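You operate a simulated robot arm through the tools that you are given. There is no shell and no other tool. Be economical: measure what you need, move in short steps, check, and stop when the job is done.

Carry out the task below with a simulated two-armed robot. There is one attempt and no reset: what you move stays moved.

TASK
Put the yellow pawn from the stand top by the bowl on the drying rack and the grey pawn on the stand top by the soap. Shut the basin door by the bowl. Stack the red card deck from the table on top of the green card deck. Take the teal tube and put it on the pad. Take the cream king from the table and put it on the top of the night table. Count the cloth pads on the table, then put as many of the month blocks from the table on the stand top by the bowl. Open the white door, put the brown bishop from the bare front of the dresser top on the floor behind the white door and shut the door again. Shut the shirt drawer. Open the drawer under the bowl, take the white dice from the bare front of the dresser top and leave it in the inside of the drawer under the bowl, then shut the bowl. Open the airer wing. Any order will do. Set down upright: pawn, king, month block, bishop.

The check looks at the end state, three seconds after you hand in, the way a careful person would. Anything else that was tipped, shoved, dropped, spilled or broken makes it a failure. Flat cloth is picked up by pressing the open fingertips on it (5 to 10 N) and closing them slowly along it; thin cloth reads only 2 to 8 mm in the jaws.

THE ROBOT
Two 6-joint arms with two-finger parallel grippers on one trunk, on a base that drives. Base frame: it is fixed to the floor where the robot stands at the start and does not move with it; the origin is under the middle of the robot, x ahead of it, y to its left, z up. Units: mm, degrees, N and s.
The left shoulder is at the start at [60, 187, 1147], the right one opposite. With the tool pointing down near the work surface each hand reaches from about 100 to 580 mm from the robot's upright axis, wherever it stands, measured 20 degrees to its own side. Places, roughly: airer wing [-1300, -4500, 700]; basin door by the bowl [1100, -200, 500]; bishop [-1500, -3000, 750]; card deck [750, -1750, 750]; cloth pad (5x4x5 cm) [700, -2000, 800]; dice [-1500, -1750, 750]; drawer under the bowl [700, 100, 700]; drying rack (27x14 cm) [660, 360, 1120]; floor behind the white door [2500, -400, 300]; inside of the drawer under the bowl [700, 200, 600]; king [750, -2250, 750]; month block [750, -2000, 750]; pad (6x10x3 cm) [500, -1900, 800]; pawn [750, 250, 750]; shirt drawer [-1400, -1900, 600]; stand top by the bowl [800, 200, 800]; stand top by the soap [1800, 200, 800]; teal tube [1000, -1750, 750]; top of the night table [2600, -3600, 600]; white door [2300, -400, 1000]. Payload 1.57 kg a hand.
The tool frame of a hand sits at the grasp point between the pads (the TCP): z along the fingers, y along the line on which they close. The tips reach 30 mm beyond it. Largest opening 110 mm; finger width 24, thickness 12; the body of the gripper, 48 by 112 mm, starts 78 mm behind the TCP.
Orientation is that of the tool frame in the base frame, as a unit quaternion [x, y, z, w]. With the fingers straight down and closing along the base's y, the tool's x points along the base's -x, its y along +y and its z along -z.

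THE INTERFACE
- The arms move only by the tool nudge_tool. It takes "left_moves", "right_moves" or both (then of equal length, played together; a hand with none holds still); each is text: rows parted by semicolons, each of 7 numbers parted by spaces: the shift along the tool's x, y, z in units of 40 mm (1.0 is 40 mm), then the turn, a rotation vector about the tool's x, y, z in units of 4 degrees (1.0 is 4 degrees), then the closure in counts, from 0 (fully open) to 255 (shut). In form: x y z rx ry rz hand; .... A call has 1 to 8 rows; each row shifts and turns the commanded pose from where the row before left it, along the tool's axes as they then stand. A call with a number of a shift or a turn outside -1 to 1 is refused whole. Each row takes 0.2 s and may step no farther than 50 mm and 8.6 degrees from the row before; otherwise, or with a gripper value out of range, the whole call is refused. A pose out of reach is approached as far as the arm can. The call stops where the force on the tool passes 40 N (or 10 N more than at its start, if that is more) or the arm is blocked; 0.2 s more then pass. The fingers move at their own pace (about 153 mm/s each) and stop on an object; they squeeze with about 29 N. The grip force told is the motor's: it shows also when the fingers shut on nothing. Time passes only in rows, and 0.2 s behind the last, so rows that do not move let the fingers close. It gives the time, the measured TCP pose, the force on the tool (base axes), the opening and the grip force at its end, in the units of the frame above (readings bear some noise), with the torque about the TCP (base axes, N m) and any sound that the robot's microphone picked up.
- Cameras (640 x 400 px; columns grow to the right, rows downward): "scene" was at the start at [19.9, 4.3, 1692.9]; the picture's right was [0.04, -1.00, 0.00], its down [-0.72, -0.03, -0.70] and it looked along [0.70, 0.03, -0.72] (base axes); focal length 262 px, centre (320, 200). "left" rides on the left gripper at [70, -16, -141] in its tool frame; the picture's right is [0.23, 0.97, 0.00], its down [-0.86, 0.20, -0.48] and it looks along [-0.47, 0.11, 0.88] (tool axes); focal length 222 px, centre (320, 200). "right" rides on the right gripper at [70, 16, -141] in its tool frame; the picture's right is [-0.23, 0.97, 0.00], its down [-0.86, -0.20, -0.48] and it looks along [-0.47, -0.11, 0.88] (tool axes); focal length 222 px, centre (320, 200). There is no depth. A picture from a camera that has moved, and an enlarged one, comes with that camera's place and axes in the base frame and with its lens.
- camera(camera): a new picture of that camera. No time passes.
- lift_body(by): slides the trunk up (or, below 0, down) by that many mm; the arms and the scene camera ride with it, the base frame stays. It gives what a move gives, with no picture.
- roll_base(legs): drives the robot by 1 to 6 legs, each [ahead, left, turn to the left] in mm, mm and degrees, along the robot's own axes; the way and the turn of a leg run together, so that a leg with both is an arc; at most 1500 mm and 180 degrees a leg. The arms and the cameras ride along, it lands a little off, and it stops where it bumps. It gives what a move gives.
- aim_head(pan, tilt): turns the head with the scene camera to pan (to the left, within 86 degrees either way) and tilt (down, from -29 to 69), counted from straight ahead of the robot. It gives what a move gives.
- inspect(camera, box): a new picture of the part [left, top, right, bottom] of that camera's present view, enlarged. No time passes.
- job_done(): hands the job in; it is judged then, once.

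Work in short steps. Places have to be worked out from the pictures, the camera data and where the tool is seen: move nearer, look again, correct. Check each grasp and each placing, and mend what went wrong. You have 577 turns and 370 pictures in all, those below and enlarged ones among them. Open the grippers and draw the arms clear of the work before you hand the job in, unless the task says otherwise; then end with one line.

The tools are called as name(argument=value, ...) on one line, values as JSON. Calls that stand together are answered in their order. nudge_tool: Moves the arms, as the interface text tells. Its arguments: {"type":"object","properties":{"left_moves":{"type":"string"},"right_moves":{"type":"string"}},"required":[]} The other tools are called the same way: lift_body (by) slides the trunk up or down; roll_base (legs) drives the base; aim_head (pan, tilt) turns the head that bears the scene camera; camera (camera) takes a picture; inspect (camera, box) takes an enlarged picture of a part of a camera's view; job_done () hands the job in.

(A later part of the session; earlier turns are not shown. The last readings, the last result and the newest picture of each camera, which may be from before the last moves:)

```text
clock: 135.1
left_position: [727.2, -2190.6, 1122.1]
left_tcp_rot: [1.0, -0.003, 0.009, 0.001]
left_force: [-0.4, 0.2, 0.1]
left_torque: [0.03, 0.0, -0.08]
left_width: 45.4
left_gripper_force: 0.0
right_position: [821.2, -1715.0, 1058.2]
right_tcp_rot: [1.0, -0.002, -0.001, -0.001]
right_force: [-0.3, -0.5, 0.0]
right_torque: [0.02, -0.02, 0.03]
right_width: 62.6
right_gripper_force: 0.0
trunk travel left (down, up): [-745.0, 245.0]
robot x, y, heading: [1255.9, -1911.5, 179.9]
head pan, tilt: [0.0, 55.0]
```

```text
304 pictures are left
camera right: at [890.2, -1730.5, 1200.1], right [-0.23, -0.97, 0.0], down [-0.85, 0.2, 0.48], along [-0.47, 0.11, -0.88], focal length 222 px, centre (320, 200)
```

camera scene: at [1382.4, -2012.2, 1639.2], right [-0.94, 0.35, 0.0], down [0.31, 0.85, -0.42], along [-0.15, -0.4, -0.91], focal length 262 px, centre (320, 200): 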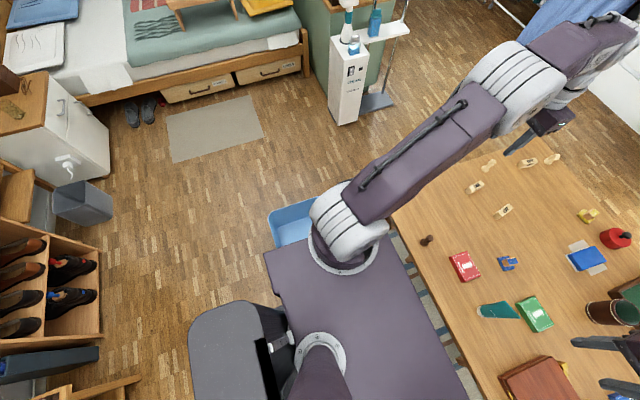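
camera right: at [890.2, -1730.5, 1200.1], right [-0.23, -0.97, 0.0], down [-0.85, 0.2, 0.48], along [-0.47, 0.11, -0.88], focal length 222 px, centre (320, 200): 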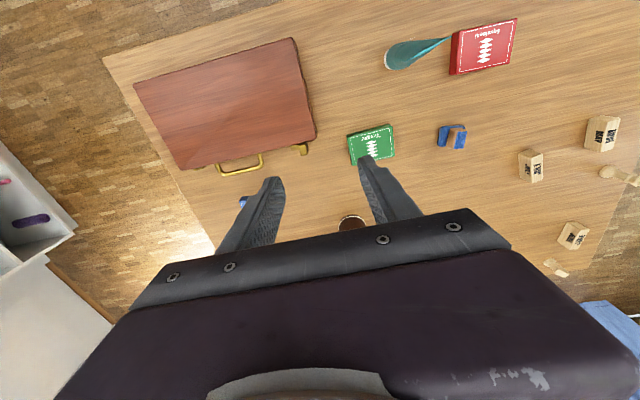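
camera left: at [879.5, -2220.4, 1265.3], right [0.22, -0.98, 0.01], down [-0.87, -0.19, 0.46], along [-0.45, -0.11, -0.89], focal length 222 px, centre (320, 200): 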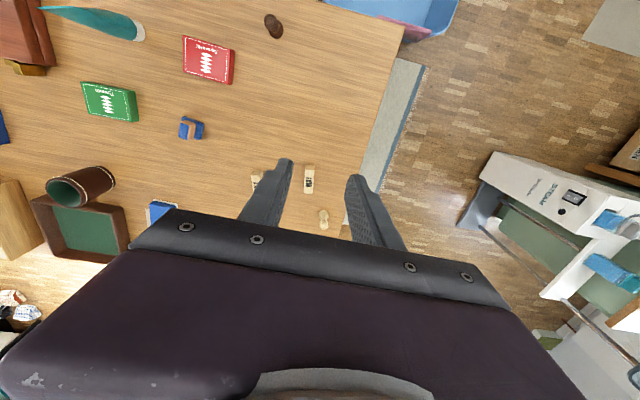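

Red deck at about (870, -2001), green at (749, -1797). I bring the right hand over the red deck, opened.

nudge_tool(right_moves="0.15 0.9 0.3 0 0 0 0;0.15 0.9 0.3 0 0 0 0;0.15 0.9 0.3 0 0 0 0;0.15 0.9 0.3 0 0 0 0;0.15 0.9 0.3 0 0 0 0;0.15 0.9 0.3 0 0 0 0;0.15 0.9 0.3 0 0 0 0;0.15 0.85 0.3 0 0 0 0")

camera(camera="right")

```text
clock: 136.9
left_position: [728.8, -2191.9, 1122.4]
left_tcp_rot: [1.0, -0.004, 0.01, 0.002]
left_force: [-0.3, -0.8, 0.0]
left_torque: [-0.02, -0.01, -0.03]
left_width: 45.3
left_gripper_force: 0.1
right_position: [868.4, -2003.4, 963.4]
right_tcp_rot: [1.0, -0.002, -0.001, -0.001]
right_force: [0.2, -0.1, 0.1]
right_torque: [-0.02, 0.0, -0.01]
right_width: 109.8
right_gripper_force: 0.0
trunk travel left (down, up): [-745.0, 245.0]
robot x, y, heading: [1261.5, -1914.7, 179.8]
head pan, tilt: [0.0, 55.0]
```

```text
303 pictures are left
camera right: at [938.3, -2019.2, 1104.0], right [-0.23, -0.97, 0.0], down [-0.85, 0.2, 0.48], along [-0.47, 0.11, -0.88], focal length 222 px, centre (320, 200)
```

right: 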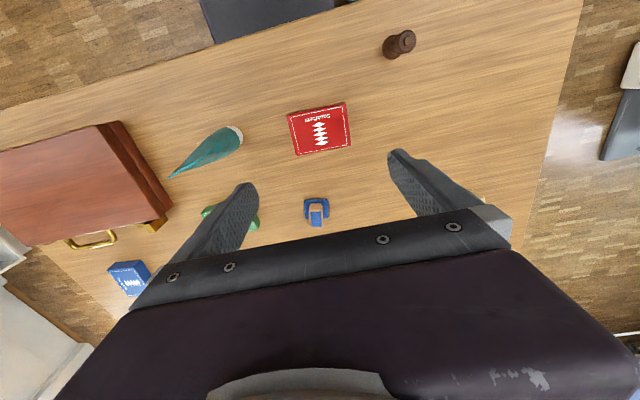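

Deck is ~87×62 mm, centred (870, -2005), rotated ~3°. I align, descend to just above the table and check.

nudge_tool(right_moves="0.04 0.04 0.9 0 0 0.8 0;0 0 1 0 0 0 0;0 0 1 0 0 0 0;0 0 1 0 0 0 0")

camera(camera="right")

```text
clock: 137.9
left_position: [727.0, -2191.0, 1121.0]
left_tcp_rot: [1.0, -0.003, 0.01, 0.001]
left_force: [-0.8, -0.5, -0.5]
left_torque: [0.03, -0.03, -0.04]
left_width: 45.2
left_gripper_force: 0.0
right_position: [868.1, -2004.1, 805.6]
right_tcp_rot: [1.0, -0.029, -0.001, 0.001]
right_force: [0.2, 0.3, -0.5]
right_torque: [0.0, 0.03, 0.0]
right_width: 110.3
right_gripper_force: 0.0
trunk travel left (down, up): [-745.0, 245.0]
robot x, y, heading: [1260.7, -1913.7, 179.8]
head pan, tilt: [0.0, 55.0]
```

```text
302 pictures are left
camera right: at [936.6, -2022.6, 946.9], right [-0.28, -0.96, 0.0], down [-0.84, 0.25, 0.48], along [-0.46, 0.14, -0.88], focal length 222 px, centre (320, 200)
```

right: 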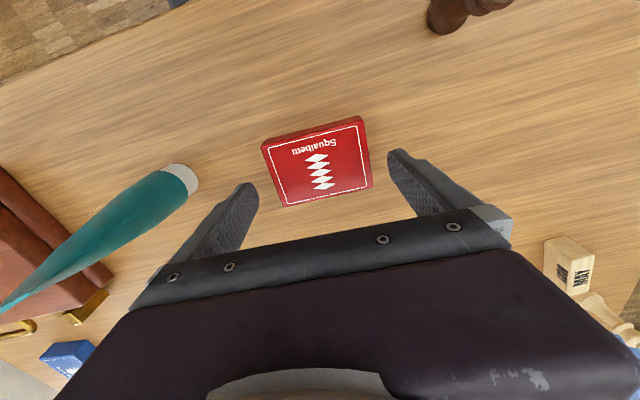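

Well aligned. Descend 30 mm more and close.

nudge_tool(right_moves="0 0 0.5 0 0 0 0;0 0 0.25 0 0 0 0;0 0 0 0 0 0 90;0 0 0 0 0 0 160;0 0 0 0 0 0 160")

camera(camera="right")

```text
clock: 139.1
left_position: [727.6, -2190.2, 1122.9]
left_tcp_rot: [1.0, -0.004, 0.009, 0.001]
left_force: [0.5, 0.6, -0.7]
left_torque: [0.02, 0.0, 0.02]
left_width: 45.5
left_gripper_force: 0.1
right_position: [869.2, -2004.8, 774.9]
right_tcp_rot: [1.0, -0.03, -0.001, 0.0]
right_force: [0.4, 0.1, 0.0]
right_torque: [0.03, 0.0, 0.02]
right_width: 87.5
right_gripper_force: 29.3
trunk travel left (down, up): [-745.0, 245.0]
robot x, y, heading: [1258.8, -1906.8, 179.9]
head pan, tilt: [0.0, 55.0]
```

```text
301 pictures are left
camera right: at [936.9, -2022.8, 917.8], right [-0.28, -0.96, 0.0], down [-0.84, 0.25, 0.48], along [-0.46, 0.14, -0.88], focal length 222 px, centre (320, 200)
```

right: 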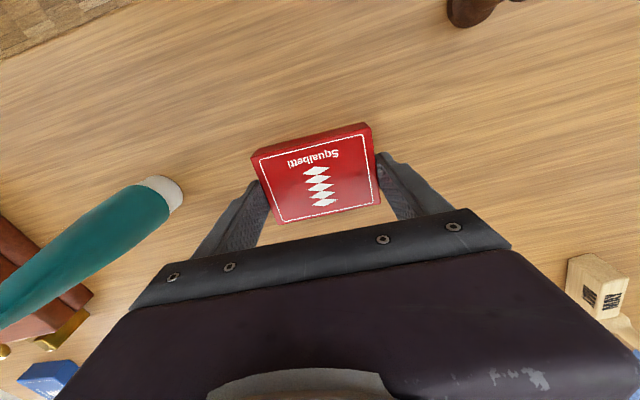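

Gripped. Lift and carry toward the green deck.

nudge_tool(right_moves="0 0 -1 0 0 0 160;0 0 -1 0 0 0 160;0 0 -1 0 0 0 160;0 0 -1 0 0 0 160;0 0 -1 0 0 0 160;-0.5 -0.7 0 0 0 0 160;-0.5 -0.9 0 0 0 0 160;-0.5 -0.9 0 0 0 0 160")

nudge_tool(right_moves="-0.5 -0.9 0 0 0 0 160;-0.5 -0.9 0 0 0 0 160;-0.4 -0.6 0 0 0 0 160")

camera(camera="right")

camera(camera="scene")

```text
clock: 140.9
left_position: [727.3, -2190.6, 1123.8]
left_tcp_rot: [1.0, -0.003, 0.009, 0.002]
left_force: [1.1, -0.2, 0.3]
left_torque: [0.02, 0.03, -0.03]
left_width: 45.5
left_gripper_force: 0.0
right_position: [816.9, -1897.0, 975.4]
right_tcp_rot: [1.0, -0.029, 0.001, 0.0]
right_force: [0.7, -0.4, 0.1]
right_torque: [-0.03, 0.02, 0.02]
right_width: 87.5
right_gripper_force: 29.6
trunk travel left (down, up): [-745.0, 245.0]
robot x, y, heading: [1260.0, -1913.2, 179.9]
head pan, tilt: [0.0, 55.0]
```

```text
clock: 141.7
left_position: [726.8, -2190.5, 1123.5]
left_tcp_rot: [1.0, -0.004, 0.01, 0.002]
left_force: [-0.9, -0.3, 0.7]
left_torque: [0.02, -0.01, 0.01]
left_width: 45.3
left_gripper_force: 0.0
right_position: [766.3, -1799.1, 974.3]
right_tcp_rot: [1.0, -0.03, -0.001, 0.0]
right_force: [0.7, 0.7, -0.9]
right_torque: [-0.01, 0.0, -0.02]
right_width: 87.1
right_gripper_force: 28.6
trunk travel left (down, up): [-745.0, 245.0]
robot x, y, heading: [1254.8, -1907.7, 179.9]
head pan, tilt: [0.0, 55.0]
```

```text
300 pictures are left
camera right: at [833.4, -1818.4, 1117.9], right [-0.28, -0.96, 0.0], down [-0.84, 0.25, 0.48], along [-0.46, 0.14, -0.88], focal length 222 px, centre (320, 200)
```

right: 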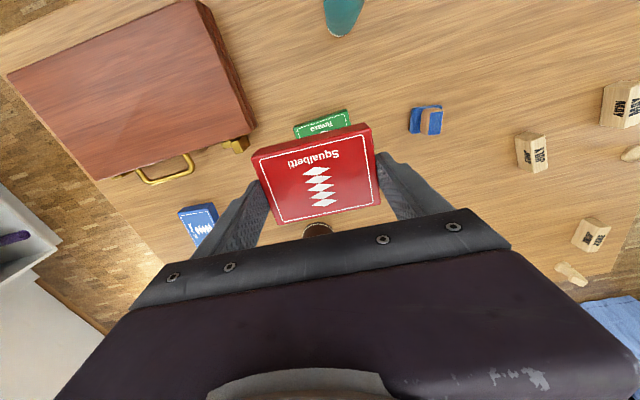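

```text
299 pictures are left
camera scene: at [1245.4, -1908.9, 1650.8], right [0.0, 1.0, 0.0], down [0.82, 0.0, -0.57], along [-0.57, 0.0, -0.82], focal length 262 px, centre (320, 200)
```

scene: 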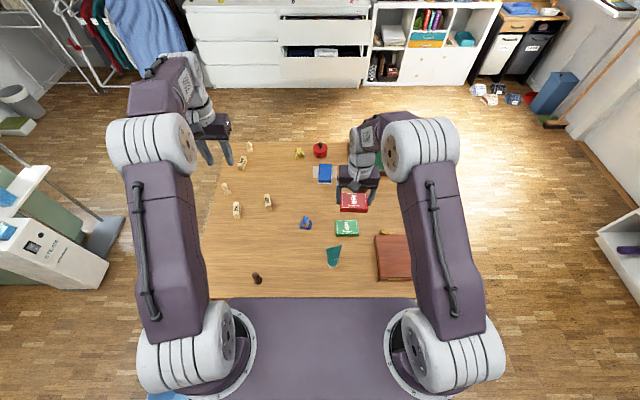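

Green centre ≈ (751, -1801), squared with y. I align and lower to z≈812.

nudge_tool(right_moves="-0.38 0.04 0.9 0 0 -0.8 160;0 0 1 0 0 0 160;0 0 1 0 0 0 160;0 0 1 0 0 0 160")

inspect(camera="right", box=[200, 60, 440, 260])

```text
clock: 142.7
left_position: [726.7, -2190.6, 1121.7]
left_tcp_rot: [1.0, -0.004, 0.01, 0.001]
left_force: [0.6, -0.7, -0.7]
left_torque: [-0.02, -0.04, 0.0]
left_width: 45.1
left_gripper_force: 0.1
right_position: [751.3, -1800.3, 817.4]
right_tcp_rot: [1.0, -0.003, -0.001, 0.0]
right_force: [0.2, -0.5, -1.3]
right_torque: [0.05, -0.01, 0.02]
right_width: 87.3
right_gripper_force: 29.0
trunk travel left (down, up): [-745.0, 245.0]
robot x, y, heading: [1259.7, -1909.8, 179.6]
head pan, tilt: [0.0, 55.0]
```

```text
2.00 times, centred on (320, 160) of right
camera zoom: at [819.9, -1816.1, 959.9], right [-0.23, -0.97, 0.0], down [-0.85, 0.2, 0.48], along [-0.47, 0.11, -0.88], focal length 444 px, centre (320, 280)
```

zoom: 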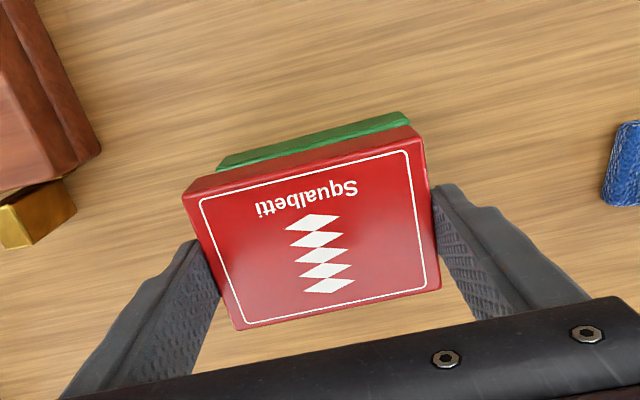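

Aligned. I lower to contact in small steps.

nudge_tool(right_moves="0 0 0.3 0 0 0 160;0 0 0.15 0 0 0 160;0 0 0.1 0 0 0 160")

```text
clock: 143.5
left_position: [729.5, -2191.4, 1123.0]
left_tcp_rot: [1.0, -0.004, 0.009, 0.001]
left_force: [-0.3, -0.6, 0.3]
left_torque: [0.01, 0.03, 0.0]
left_width: 45.3
left_gripper_force: 0.1
right_position: [750.0, -1800.7, 800.6]
right_tcp_rot: [1.0, -0.002, -0.004, 0.0]
right_force: [-1.0, 0.1, 13.0]
right_torque: [-0.01, -0.42, 0.02]
right_width: 87.3
right_gripper_force: 29.6
trunk travel left (down, up): [-745.0, 245.0]
robot x, y, heading: [1258.3, -1910.0, 179.7]
head pan, tilt: [0.0, 55.0]
```

Contact. I release and look.

nudge_tool(right_moves="0 0 0 0 0 0 20;0 0 0 0 0 0 0;0 0 0 0 0 0 0;0 0 -0.5 0 0 0 0;0 0 -1 0 0 0 0;0 0 -1 0 0 0 0;0 0 -1 0 0 0 0")

camera(camera="right")

```text
clock: 145.1
left_position: [729.3, -2192.1, 1123.3]
left_tcp_rot: [1.0, -0.004, 0.009, 0.002]
left_force: [0.4, -0.5, -0.3]
left_torque: [0.03, 0.0, -0.03]
left_width: 45.1
left_gripper_force: 0.1
right_position: [752.3, -1802.7, 941.2]
right_tcp_rot: [1.0, -0.001, 0.0, 0.0]
right_force: [-0.4, 0.1, -0.2]
right_torque: [0.02, 0.04, 0.0]
right_width: 110.2
right_gripper_force: 0.0
trunk travel left (down, up): [-745.0, 245.0]
robot x, y, heading: [1263.9, -1910.6, 179.9]
head pan, tilt: [0.0, 55.0]
```

```text
297 pictures are left
camera right: at [821.1, -1817.7, 1081.7], right [-0.23, -0.97, 0.0], down [-0.85, 0.2, 0.48], along [-0.47, 0.11, -0.88], focal length 222 px, centre (320, 200)
```

right: 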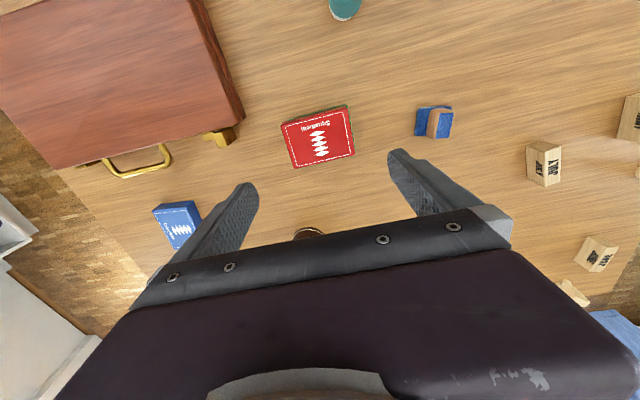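

The red deck rests squarely on the green. Next the tube: I move the right hand up and over it.

nudge_tool(right_moves="0 0 -1 0 0 0 60;0 0 -1 0 0 0 60;0.85 0.35 0 0 0 0 60;0.85 0.35 0 0 0 0 60;0.85 0.35 0 0 0 0 60;0.75 0.35 0 0 0 0 60")

camera(camera="right")

inspect(camera="scene", box=[270, 190, 430, 300])

```text
clock: 146.5
left_position: [728.5, -2191.2, 1123.0]
left_tcp_rot: [1.0, -0.004, 0.009, 0.002]
left_force: [0.9, 0.3, -0.7]
left_torque: [0.02, -0.01, -0.01]
left_width: 45.5
left_gripper_force: 0.0
right_position: [885.1, -1857.8, 1020.1]
right_tcp_rot: [1.0, -0.003, -0.001, 0.0]
right_force: [0.8, 1.2, -0.2]
right_torque: [0.03, -0.01, 0.0]
right_width: 84.0
right_gripper_force: 0.0
trunk travel left (down, up): [-745.0, 245.0]
robot x, y, heading: [1259.5, -1906.8, 179.9]
head pan, tilt: [0.0, 55.0]
```

```text
296 pictures are left
camera right: at [953.8, -1873.3, 1161.1], right [-0.23, -0.97, 0.0], down [-0.85, 0.2, 0.48], along [-0.47, 0.11, -0.88], focal length 222 px, centre (320, 200)
```

right: 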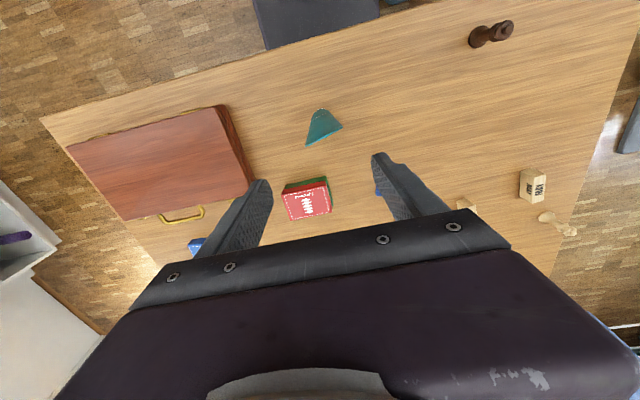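

```text
3.64 times, centred on (350, 245) of scene
camera zoom: at [1247.3, -1909.7, 1650.8], right [0.0, 1.0, 0.0], down [0.82, 0.0, -0.57], along [-0.57, 0.0, -0.82], focal length 952 px, centre (211, 36)
```

zoom: 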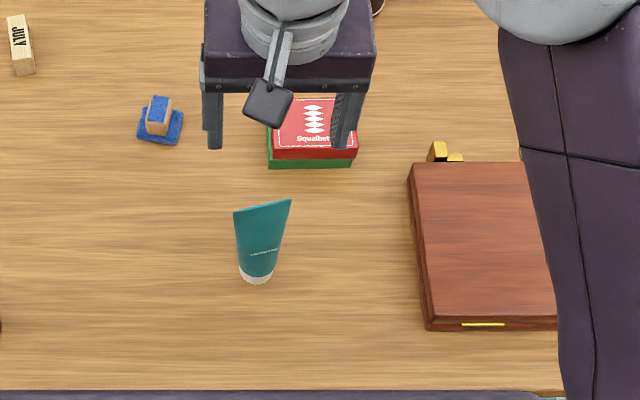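

The tube stands at about (906, -1866), ~165 tall, its crimp ~14° off the y axis. I align the hand above it.

nudge_tool(right_moves="0.3 0.1 0 0 0 -0.9 60;0.2 0.1 0 0 0 -0.9 60;0 0 0 0 0 -0.9 60;0 0 0 0 0 -0.8 60")

camera(camera="right")

inspect(camera="scene", box=[270, 190, 430, 300])

```text
clock: 147.5
left_position: [727.9, -2189.9, 1123.6]
left_tcp_rot: [1.0, -0.003, 0.009, 0.001]
left_force: [-0.8, 0.1, -0.1]
left_torque: [-0.02, -0.01, 0.03]
left_width: 45.3
left_gripper_force: 0.1
right_position: [903.1, -1865.1, 1019.3]
right_tcp_rot: [0.993, 0.122, 0.0, 0.0]
right_force: [-0.9, -0.7, -0.1]
right_torque: [-0.02, -0.02, -0.01]
right_width: 84.2
right_gripper_force: 0.2
trunk travel left (down, up): [-745.0, 245.0]
robot x, y, heading: [1257.9, -1910.6, 179.6]
head pan, tilt: [0.0, 55.0]
```

```text
294 pictures are left
camera right: at [973.4, -1862.8, 1159.8], right [0.01, -1.0, 0.0], down [-0.88, -0.01, 0.48], along [-0.48, -0.01, -0.88], focal length 222 px, centre (320, 200)
```

right: 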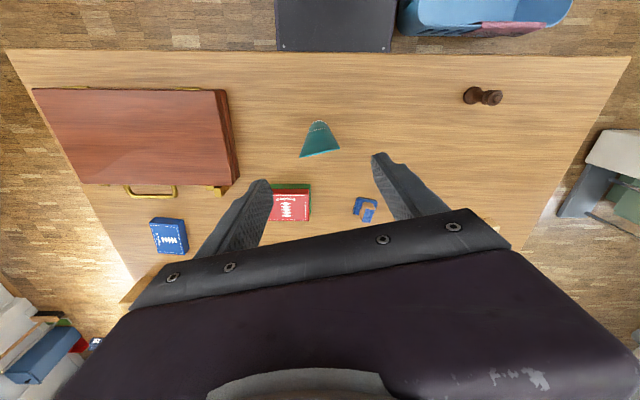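

```text
3.64 times, centred on (350, 245) of scene
camera zoom: at [1246.2, -1909.0, 1650.8], right [0.0, 1.0, 0.0], down [0.82, 0.0, -0.57], along [-0.57, 0.0, -0.82], focal length 952 px, centre (211, 36)
```

zoom: 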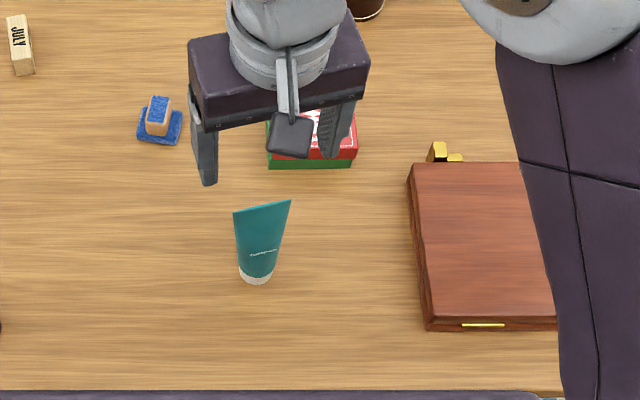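

Aligned. I descend to z≈856 around the tube and close.

nudge_tool(right_moves="0 0 1 0 0 0 60;0 0 1 0 0 0 60;0 0 1 0 0 0 60;0 0 1 0 0 0 60;0 0 0.1 0 0 0 60;0 0 0 0 0 0 140;0 0 0 0 0 0 220;0 0 0 0 0 0 220")

camera(camera="right")

inspect(camera="scene", box=[270, 190, 430, 300])

```text
clock: 149.3
left_position: [728.0, -2190.4, 1123.1]
left_tcp_rot: [1.0, -0.003, 0.01, 0.002]
left_force: [0.1, -0.2, 0.7]
left_torque: [0.0, -0.02, 0.02]
left_width: 45.1
left_gripper_force: 0.1
right_position: [900.6, -1864.1, 855.3]
right_tcp_rot: [0.993, 0.119, 0.0, 0.0]
right_force: [1.1, -0.7, -0.3]
right_torque: [0.02, 0.0, -0.01]
right_width: 52.4
right_gripper_force: 29.0
trunk travel left (down, up): [-745.0, 245.0]
robot x, y, heading: [1258.4, -1910.0, 179.6]
head pan, tilt: [0.0, 55.0]
```

```text
292 pictures are left
camera right: at [971.8, -1863.6, 996.8], right [0.01, -1.0, 0.0], down [-0.88, -0.01, 0.48], along [-0.48, -0.01, -0.88], focal length 222 px, centre (320, 200)
```

right: 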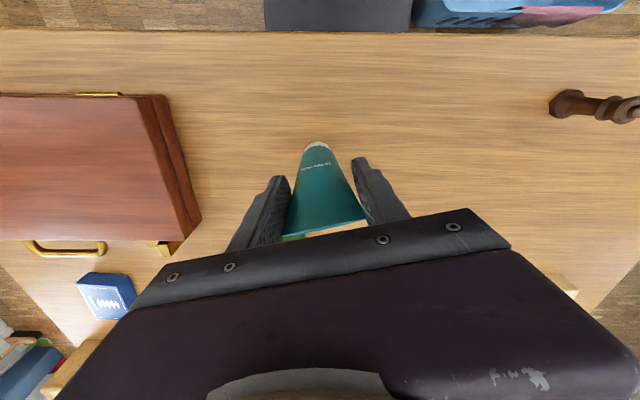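

```text
3.64 times, centred on (350, 245) of scene
camera zoom: at [1246.2, -1908.9, 1650.8], right [0.0, 1.0, 0.0], down [0.82, 0.0, -0.57], along [-0.57, 0.0, -0.82], focal length 952 px, centre (211, 36)
```

zoom: 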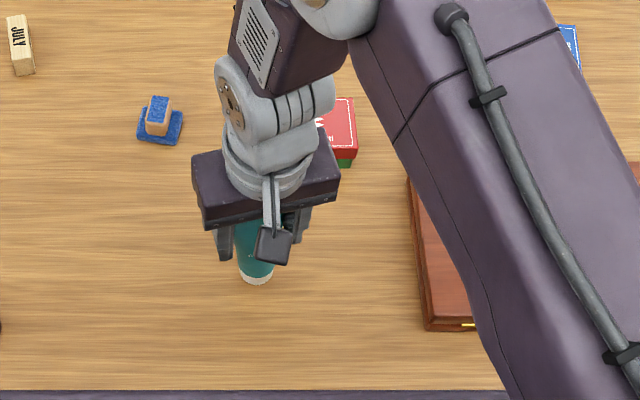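

Held at 52 mm near the crimp. I lift a little to test the hold.

nudge_tool(right_moves="0 0 -0.5 0 0 0 230;0 0 -0.5 0 0 0 230;0 0 0 0 0 0 230")

camera(camera="right")

inspect(camera="scene", box=[270, 190, 430, 300])

```text
clock: 150.1
left_position: [726.6, -2189.7, 1122.6]
left_tcp_rot: [1.0, -0.004, 0.009, 0.002]
left_force: [0.0, -0.2, -0.6]
left_torque: [0.01, 0.02, -0.02]
left_width: 45.5
left_gripper_force: 0.1
right_position: [902.0, -1864.8, 896.1]
right_tcp_rot: [0.993, 0.12, 0.0, -0.001]
right_force: [-1.0, 0.0, -0.4]
right_torque: [-0.03, -0.02, -0.02]
right_width: 52.7
right_gripper_force: 29.2
trunk travel left (down, up): [-745.0, 245.0]
robot x, y, heading: [1265.2, -1911.0, 179.8]
head pan, tilt: [0.0, 55.0]
```

```text
290 pictures are left
camera right: at [971.7, -1863.5, 1035.9], right [0.01, -1.0, 0.0], down [-0.88, -0.01, 0.48], along [-0.48, -0.01, -0.88], focal length 222 px, centre (320, 200)
```

right: 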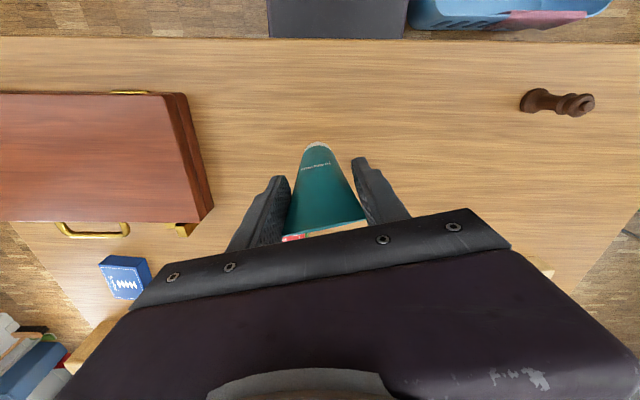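

```text
3.64 times, centred on (350, 245) of scene
camera zoom: at [1245.3, -1909.0, 1650.7], right [0.0, 1.0, 0.0], down [0.82, 0.0, -0.57], along [-0.57, 0.0, -0.82], focal length 952 px, centre (211, 36)
```

zoom: 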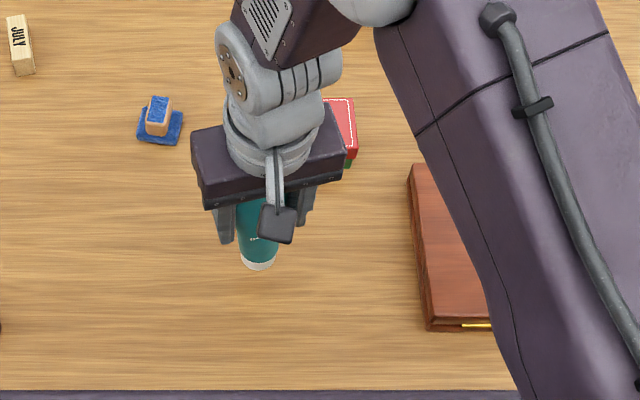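

It holds. I raise it and drive round to the table's west side, where the pad is reachable.

nudge_tool(right_moves="0 0 -1 0 0 0 230;0 0 -1 0 0 0 230;0 0 -1 0 0 0 230;0 0 -1 0 0 0 230;0 0 -1 0 0 0 230")

roll_base(legs=[[-60, 0, 0], [0, -1190, 0], [1490, 0, 0], [0, 0, -180], [0, -1060, 0]])

camera(camera="scene")

camera(camera="right")

```text
clock: 151.3
left_position: [729.3, -2190.4, 1123.7]
left_tcp_rot: [1.0, -0.003, 0.009, 0.002]
left_force: [-0.6, 0.1, -1.1]
left_torque: [0.0, 0.02, 0.01]
left_width: 45.2
left_gripper_force: 0.0
right_position: [904.9, -1864.1, 1095.7]
right_tcp_rot: [0.993, 0.121, -0.001, 0.0]
right_force: [0.0, 1.1, -0.5]
right_torque: [-0.01, 0.03, 0.02]
right_width: 52.5
right_gripper_force: 28.6
trunk travel left (down, up): [-745.0, 245.0]
robot x, y, heading: [1259.9, -1910.4, 180.0]
head pan, tilt: [0.0, 55.0]
```

```text
clock: 177.1
left_position: [383.3, -1489.3, 1122.4]
left_tcp_rot: [-0.024, 1.0, 0.001, -0.009]
left_force: [0.3, 0.8, 0.3]
left_torque: [-0.01, 0.02, 0.02]
left_width: 45.2
left_gripper_force: 0.0
right_position: [225.3, -1824.7, 1096.2]
right_tcp_rot: [-0.147, 0.989, -0.001, 0.001]
right_force: [0.2, 0.0, -1.4]
right_torque: [-0.01, 0.04, 0.03]
right_width: 52.6
right_gripper_force: 28.8
trunk travel left (down, up): [-745.0, 245.0]
robot x, y, heading: [-132.7, -1797.8, 2.7]
head pan, tilt: [0.0, 55.0]
```

```text
288 pictures are left
camera scene: at [-120.6, -1797.1, 1650.8], right [0.05, -1.0, 0.0], down [-0.82, -0.04, -0.57], along [0.57, 0.03, -0.82], focal length 262 px, centre (320, 200)
```

scene: 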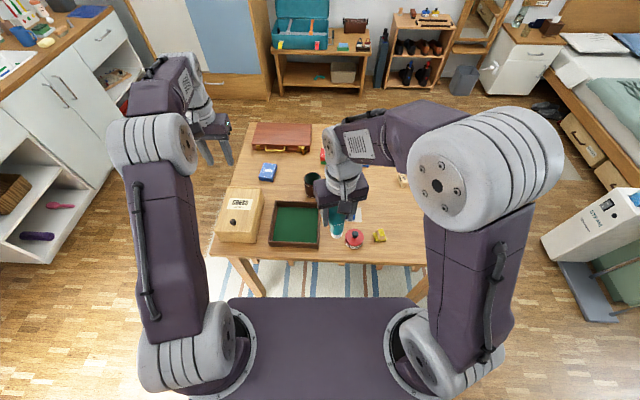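

```text
287 pictures are left
camera right: at [152.4, -1828.8, 1236.6], right [-0.07, 1.0, 0.0], down [0.88, 0.06, 0.48], along [0.48, 0.03, -0.88], focal length 222 px, centre (320, 200)
```

right: 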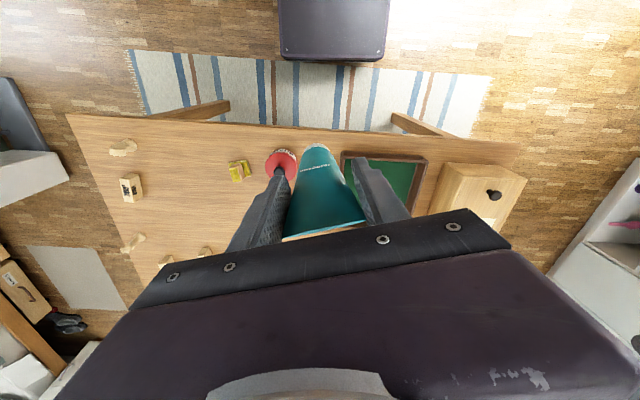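

I close in on the table edge (x≈234) and square up.

roll_base(legs=[[0, 0, -2.7], [122, 0, 0]])

camera(camera="scene")

camera(camera="right")

camera(camera="left")

```text
clock: 178.7
left_position: [516.2, -1513.1, 1123.2]
left_tcp_rot: [-0.001, 1.0, 0.002, -0.009]
left_force: [-0.1, -0.1, -0.2]
left_torque: [0.01, -0.03, -0.03]
left_width: 45.3
left_gripper_force: 0.1
right_position: [341.8, -1842.0, 1095.8]
right_tcp_rot: [-0.124, 0.992, 0.0, 0.001]
right_force: [0.9, 0.1, -2.1]
right_torque: [0.03, 0.01, -0.01]
right_width: 52.5
right_gripper_force: 29.2
trunk travel left (down, up): [-745.0, 245.0]
robot x, y, heading: [-13.4, -1796.0, -0.1]
head pan, tilt: [0.0, 55.0]
```

```text
286 pictures are left
camera scene: at [-2.3, -1798.0, 1650.8], right [0.0, -1.0, 0.0], down [-0.82, 0.0, -0.57], along [0.57, 0.0, -0.82], focal length 262 px, centre (320, 200)
```

scene: 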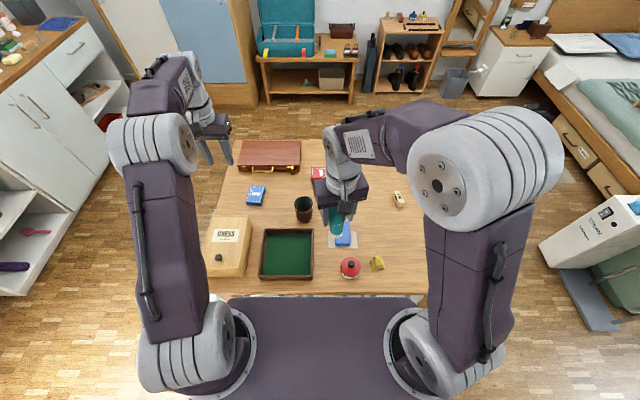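

```text
285 pictures are left
camera right: at [269.4, -1842.1, 1237.0], right [-0.02, 1.0, 0.0], down [0.88, 0.02, 0.48], along [0.48, 0.01, -0.88], focal length 222 px, centre (320, 200)
```

right: 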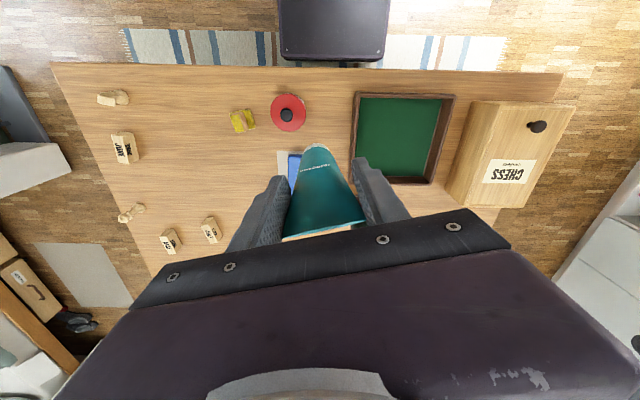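

```text
284 pictures are left
camera left: at [448.0, -1530.6, 1266.1], right [-0.23, 0.97, 0.01], down [0.86, 0.2, 0.46], along [0.45, 0.11, -0.89], focal length 222 px, centre (320, 200)
```

left: 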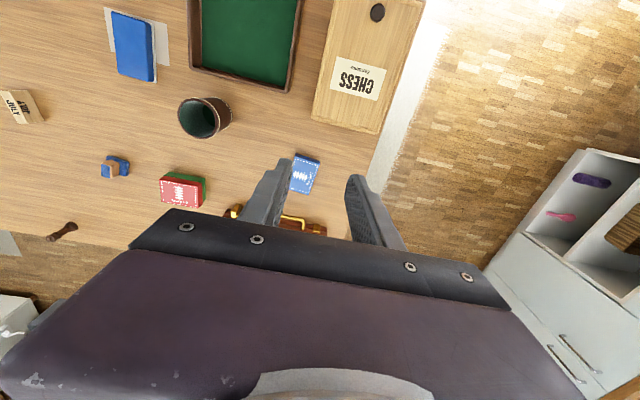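

Pad centre ≈ (467, -1874), long side along x. I carry the tube over it.

nudge_tool(right_moves="-0.465 -0.253 0.69 0 0 0 230;-0.465 -0.253 0.69 0 0 0 230;-0.465 -0.253 0.69 0 0 0 230;-0.465 -0.253 0.69 0 0 0 230;-0.465 -0.253 0.69 0 0 0 230;-0.465 -0.253 0.69 0 0 0 230")

camera(camera="right")

inspect(camera="scene", box=[270, 160, 430, 290])

inspect(camera="left", box=[0, 0, 220, 200])

```text
clock: 180.1
left_position: [517.7, -1513.7, 1122.3]
left_tcp_rot: [0.0, 1.0, 0.001, -0.01]
left_force: [-0.3, 0.5, 0.0]
left_torque: [0.02, 0.03, -0.01]
left_width: 45.4
left_gripper_force: 0.0
right_position: [466.4, -1873.0, 929.3]
right_tcp_rot: [-0.124, 0.992, 0.0, 0.0]
right_force: [0.3, 0.0, -1.3]
right_torque: [-0.01, 0.02, -0.05]
right_width: 52.7
right_gripper_force: 28.6
trunk travel left (down, up): [-745.0, 245.0]
robot x, y, heading: [-9.8, -1797.8, 0.2]
head pan, tilt: [0.0, 55.0]
```

```text
283 pictures are left
camera right: at [394.7, -1874.2, 1070.3], right [-0.02, 1.0, 0.0], down [0.88, 0.02, 0.48], along [0.48, 0.01, -0.88], focal length 222 px, centre (320, 200)
```

right: 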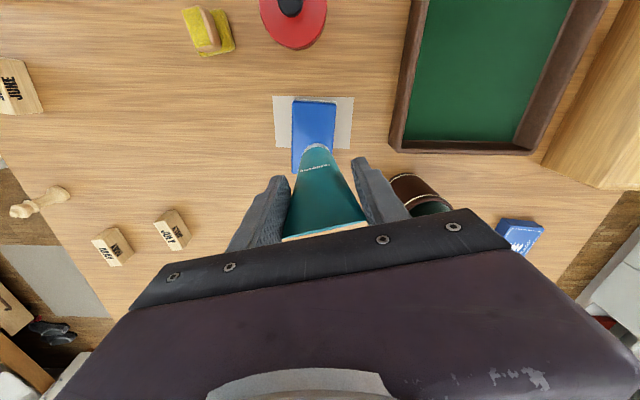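

```text
3.08 times, centred on (350, 225) of scene
camera zoom: at [1.2, -1798.0, 1650.8], right [0.0, -1.0, 0.0], down [-0.82, 0.0, -0.57], along [0.57, 0.0, -0.82], focal length 806 px, centre (228, 123)
```

zoom: 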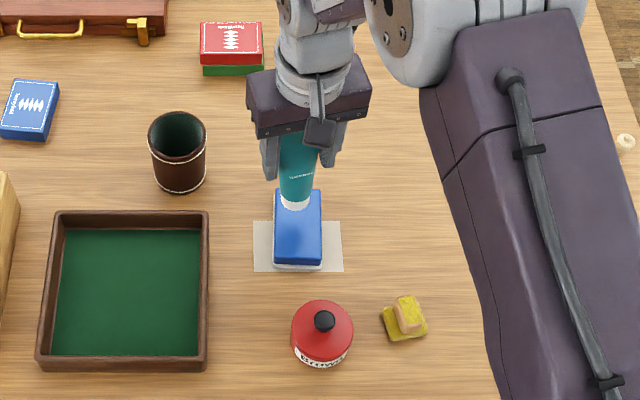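

```text
2.00 times, centred on (110, 100) of left
camera zoom: at [450.6, -1530.6, 1265.0], right [-0.23, 0.97, 0.01], down [0.86, 0.2, 0.46], along [0.45, 0.11, -0.89], focal length 444 px, centre (740, 400)
```

zoom: 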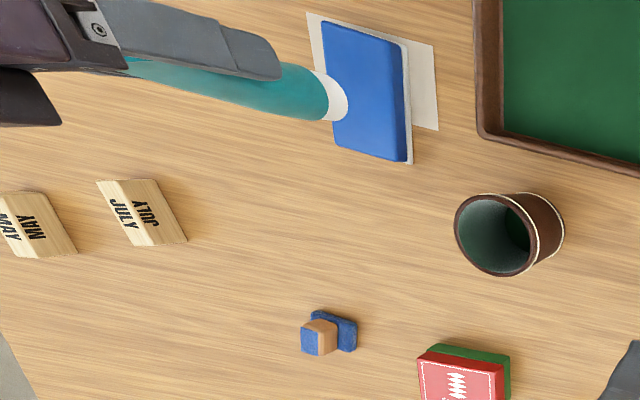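

Tube is over the pad; I shift ~6 mm in y and lower in steps.

nudge_tool(right_moves="0.1 -0.13 0.5 0 0 0 230;0 0 0.3 0 0 0 230;0 0 0.1 0 0 0 230")

inspect(camera="scene", box=[270, 160, 430, 290])

```text
clock: 180.9
left_position: [516.4, -1513.3, 1123.3]
left_tcp_rot: [-0.001, 1.0, 0.001, -0.009]
left_force: [0.1, 1.1, -0.6]
left_torque: [0.01, -0.04, 0.0]
left_width: 45.3
left_gripper_force: 0.0
right_position: [464.5, -1878.2, 893.8]
right_tcp_rot: [-0.125, 0.992, 0.0, 0.001]
right_force: [0.7, 1.0, -1.5]
right_torque: [-0.01, 0.0, -0.02]
right_width: 52.3
right_gripper_force: 29.0
trunk travel left (down, up): [-745.0, 245.0]
robot x, y, heading: [-13.5, -1797.0, 0.3]
head pan, tilt: [0.0, 55.0]
```

```text
3.08 times, centred on (350, 225) of scene
camera zoom: at [-1.1, -1797.6, 1650.8], right [0.0, -1.0, 0.0], down [-0.82, 0.0, -0.57], along [0.57, 0.0, -0.82], focal length 806 px, centre (228, 123)
```

zoom: 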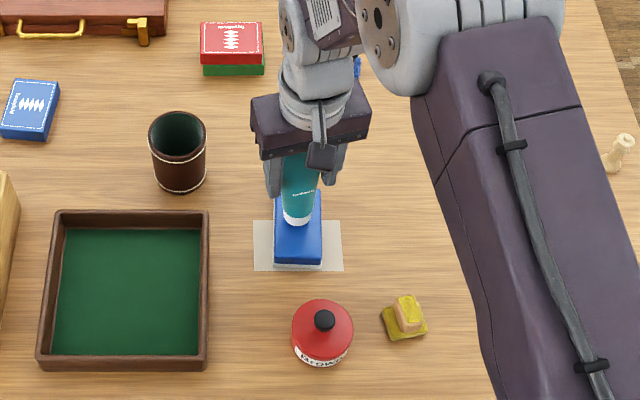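

Centred. Continue down to contact.

nudge_tool(right_moves="0 0 0.1 0 0 0 230;0 0 0.1 0 0 0 230")

nudge_tool(right_moves="0 0 0.1 0 0 0 230;0 0 0.05 0 0 0 230")

```text
clock: 181.5
left_position: [517.4, -1514.1, 1122.6]
left_tcp_rot: [-0.002, 1.0, 0.002, -0.009]
left_force: [-0.4, 0.0, 0.0]
left_torque: [-0.01, -0.01, 0.02]
left_width: 44.9
left_gripper_force: 0.0
right_position: [464.6, -1878.9, 886.3]
right_tcp_rot: [-0.125, 0.992, 0.0, 0.001]
right_force: [-0.3, -0.7, -0.7]
right_torque: [0.01, 0.01, 0.03]
right_width: 52.5
right_gripper_force: 29.1
trunk travel left (down, up): [-745.0, 245.0]
robot x, y, heading: [-13.7, -1800.6, 0.5]
head pan, tilt: [0.0, 55.0]
```

```text
clock: 182.1
left_position: [514.9, -1513.6, 1123.5]
left_tcp_rot: [0.0, 1.0, 0.002, -0.009]
left_force: [-0.4, 0.3, 0.1]
left_torque: [0.02, -0.01, -0.01]
left_width: 45.3
left_gripper_force: 0.1
right_position: [464.7, -1878.8, 880.5]
right_tcp_rot: [-0.124, 0.992, -0.001, 0.003]
right_force: [-0.8, 0.4, 10.2]
right_torque: [0.03, -0.06, 0.0]
right_width: 52.3
right_gripper_force: 29.0
trunk travel left (down, up): [-745.0, 245.0]
robot x, y, heading: [-13.7, -1797.6, -0.0]
head pan, tilt: [0.0, 55.0]
```

Contact (10 N) at z≈880. I open slowly, without moving, and look.

nudge_tool(right_moves="0 0 -0.03 0 0 0 120;0 0 0 0 0 0 95;0 0 0 0 0 0 80;0 0 0 0 0 0 80")

inspect(camera="scene", box=[270, 160, 430, 290])

camera(camera="right")

```text
clock: 183.1
left_position: [517.0, -1514.9, 1122.8]
left_tcp_rot: [-0.001, 1.0, 0.001, -0.01]
left_force: [0.3, 0.0, 0.4]
left_torque: [0.0, 0.01, 0.01]
left_width: 45.6
left_gripper_force: 0.0
right_position: [464.2, -1878.7, 881.0]
right_tcp_rot: [-0.124, 0.992, 0.001, 0.001]
right_force: [-0.2, 0.8, 0.7]
right_torque: [-0.02, 0.0, -0.02]
right_width: 75.7
right_gripper_force: 0.0
trunk travel left (down, up): [-745.0, 245.0]
robot x, y, heading: [-9.4, -1803.2, 0.4]
head pan, tilt: [0.0, 55.0]
```

```text
3.08 times, centred on (350, 225) of scene
camera zoom: at [-0.8, -1797.7, 1650.8], right [0.0, -1.0, 0.0], down [-0.82, 0.0, -0.57], along [0.57, 0.0, -0.82], focal length 806 px, centre (228, 123)
```

zoom: 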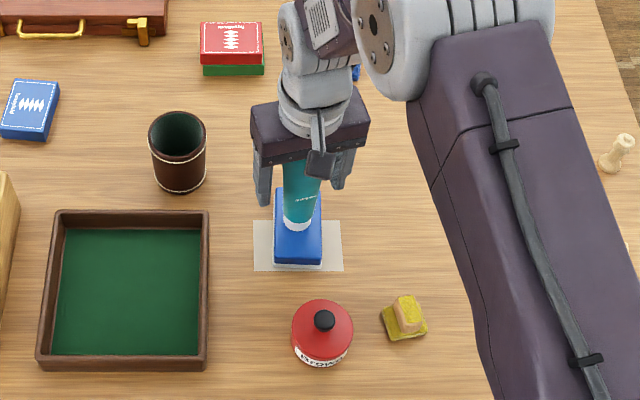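

```text
278 pictures are left
camera right: at [391.7, -1879.2, 1022.1], right [-0.02, 1.0, 0.0], down [0.88, 0.02, 0.48], along [0.48, 0.01, -0.88], focal length 222 px, centre (320, 200)
```

right: 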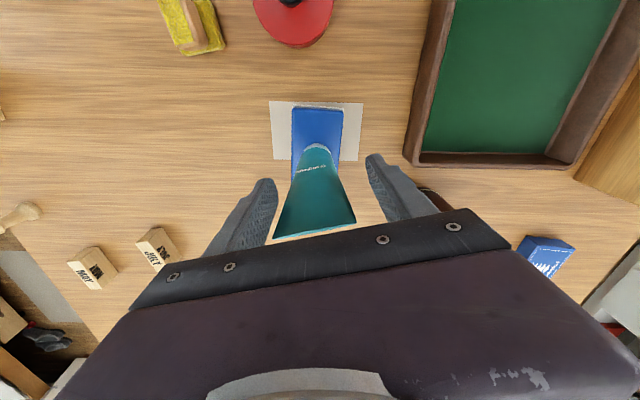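

The tube stands on the pad. I open fully and raise straight up.

nudge_tool(right_moves="0 0 0 0 0 0 0;0 0 0 0 0 0 0;0 0 -0.5 0 0 0 0;0 0 -1 0 0 0 0;0 0 -1 0 0 0 0;0 0 -1 0 0 0 0;0 0 -1 0 0 0 0;0 0 -1 0 0 0 0")

camera(camera="right")

```text
clock: 184.9
left_position: [516.6, -1513.3, 1124.7]
left_tcp_rot: [-0.001, 1.0, 0.002, -0.01]
left_force: [-0.2, 0.0, -0.6]
left_torque: [-0.02, 0.0, 0.04]
left_width: 45.3
left_gripper_force: 0.0
right_position: [461.2, -1877.5, 1101.4]
right_tcp_rot: [-0.124, 0.992, 0.0, 0.001]
right_force: [0.3, -0.4, -0.3]
right_torque: [-0.02, 0.01, -0.05]
right_width: 110.0
right_gripper_force: 0.0
trunk travel left (down, up): [-745.0, 245.0]
robot x, y, heading: [-8.4, -1797.7, 0.2]
head pan, tilt: [0.0, 55.0]
```

```text
277 pictures are left
camera right: at [388.9, -1878.1, 1241.3], right [-0.02, 1.0, 0.0], down [0.88, 0.02, 0.48], along [0.48, 0.01, -0.88], focal length 222 px, centre (320, 200)
```

right: 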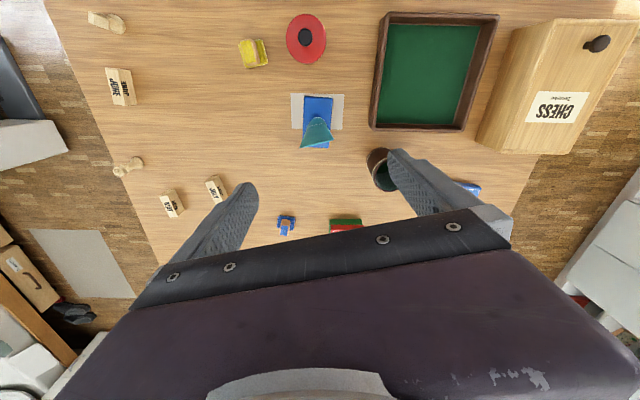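

Tube done. I zoom on the two cream pieces and the month blocks.

inspect(camera="right", box=[60, 0, 240, 220])

inspect(camera="right", box=[80, 130, 180, 230])

inspect(camera="right", box=[220, 20, 360, 240])

```text
1.82 times, centred on (150, 110) of right
camera zoom: at [388.9, -1878.1, 1241.3], right [-0.02, 1.0, 0.0], down [0.88, 0.02, 0.48], along [0.48, 0.01, -0.88], focal length 404 px, centre (629, 364)
```

zoom: 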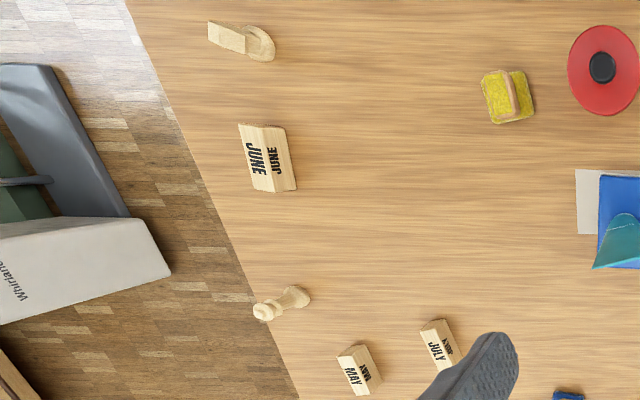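

```text
4.00 times, centred on (130, 180) of right
camera zoom: at [388.9, -1878.1, 1241.3], right [-0.02, 1.0, 0.0], down [0.88, 0.02, 0.48], along [0.48, 0.01, -0.88], focal length 888 px, centre (1080, 280)
```

zoom: 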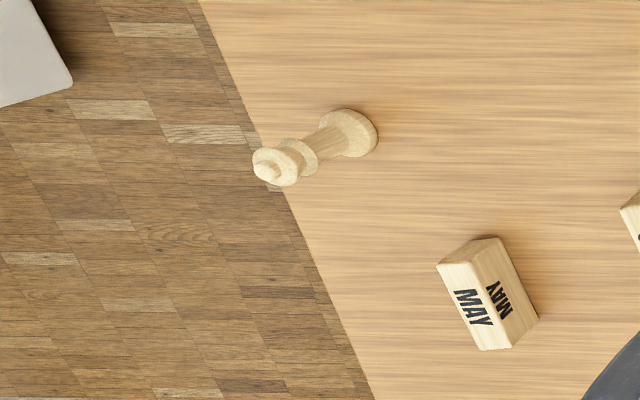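

```text
1.82 times, centred on (290, 130) of right
camera zoom: at [388.9, -1878.1, 1241.3], right [-0.02, 1.0, 0.0], down [0.88, 0.02, 0.48], along [0.48, 0.01, -0.88], focal length 404 px, centre (374, 327)
```

zoom: 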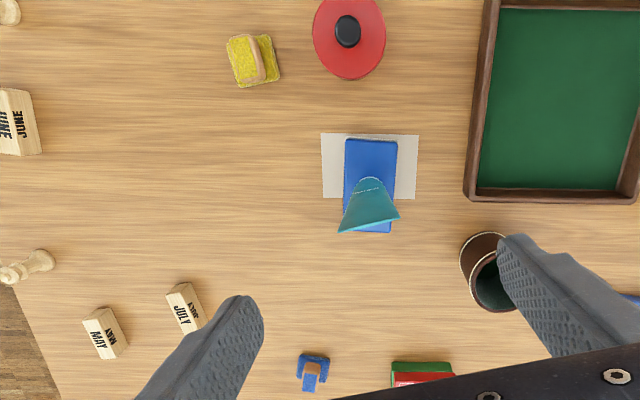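

The tall cream piece at (569, -2300) is the king (the other is a knight). I drive round to the table's south side.

roll_base(legs=[[-190, 0, 0], [0, -940, 0], [780, 0, 0], [0, 0, 90]])

camera(camera="scene")

camera(camera="right")

```text
clock: 198.7
left_position: [303.7, -2224.2, 1122.2]
left_tcp_rot: [-0.704, 0.71, -0.006, -0.008]
left_force: [0.3, -0.6, 0.0]
left_torque: [-0.01, 0.01, 0.01]
left_width: 45.4
left_gripper_force: 0.1
right_position: [667.5, -2282.0, 1099.5]
right_tcp_rot: [0.787, -0.617, 0.0, -0.001]
right_force: [0.4, 0.7, -0.6]
right_torque: [-0.02, 0.01, 0.01]
right_width: 109.9
right_gripper_force: 0.0
trunk travel left (down, up): [-745.0, 245.0]
robot x, y, heading: [586.7, -2755.1, 89.7]
head pan, tilt: [0.0, 55.0]
```

```text
273 pictures are left
camera scene: at [583.1, -2743.1, 1650.8], right [1.0, -0.01, 0.0], down [-0.01, -0.82, -0.57], along [0.0, 0.57, -0.82], focal length 262 px, centre (320, 200)
```

scene: 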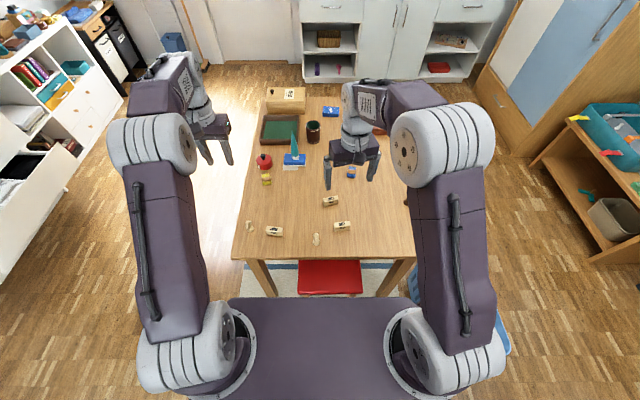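

```text
272 pictures are left
camera right: at [667.1, -2353.5, 1240.6], right [-1.0, -0.01, 0.0], down [-0.01, 0.88, 0.48], along [0.0, 0.48, -0.88], focal length 222 px, centre (320, 200)
```

right: 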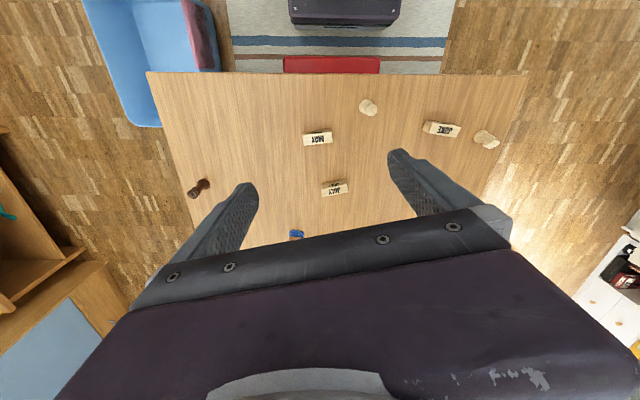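

There's a red stool at this side (x 480–770, edge y≈-2424). I edge forward keeping clear and shift so the right hand faces the king.

roll_base(legs=[[85, 80, 0]])

nudge_tool(right_moves="0 0 0.9 0 0 1 60;0 0 0.9 0 0 1 60;0 0 0.9 0 0 0.8 60;0 0 0.6 0 0 0.7 60")

camera(camera="right")

```text
clock: 199.9
left_position: [222.7, -2140.7, 1123.2]
left_tcp_rot: [-0.704, 0.71, -0.004, -0.008]
left_force: [0.3, 1.0, -0.3]
left_torque: [0.01, -0.03, 0.03]
left_width: 45.0
left_gripper_force: 0.1
right_position: [586.0, -2198.2, 1098.6]
right_tcp_rot: [0.787, -0.617, -0.001, -0.001]
right_force: [-0.9, 0.6, 0.0]
right_torque: [0.02, 0.02, -0.06]
right_width: 109.9
right_gripper_force: 0.1
trunk travel left (down, up): [-745.0, 245.0]
robot x, y, heading: [501.8, -2669.6, 89.9]
head pan, tilt: [0.0, 55.0]
```

```text
clock: 200.9
left_position: [223.0, -2139.4, 1123.5]
left_tcp_rot: [-0.705, 0.709, -0.005, -0.008]
left_force: [0.4, -0.4, -0.3]
left_torque: [0.01, 0.03, 0.02]
left_width: 45.2
left_gripper_force: 0.0
right_position: [585.6, -2198.0, 965.6]
right_tcp_rot: [-0.705, 0.709, 0.001, 0.001]
right_force: [1.0, 0.0, -0.3]
right_torque: [-0.02, 0.04, 0.02]
right_width: 84.1
right_gripper_force: 0.1
trunk travel left (down, up): [-745.0, 245.0]
robot x, y, heading: [502.6, -2668.0, 89.8]
head pan, tilt: [0.0, 55.0]
```

```text
271 pictures are left
camera right: at [568.0, -2266.5, 1106.5], right [-0.97, 0.23, 0.0], down [0.2, 0.85, 0.48], along [0.11, 0.47, -0.88], focal length 222 px, centre (320, 200)
```

right: 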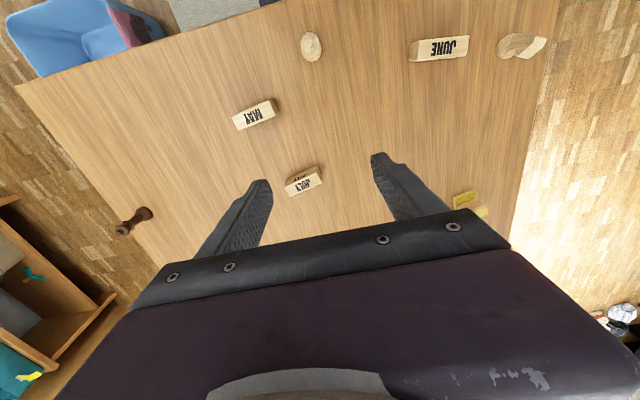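

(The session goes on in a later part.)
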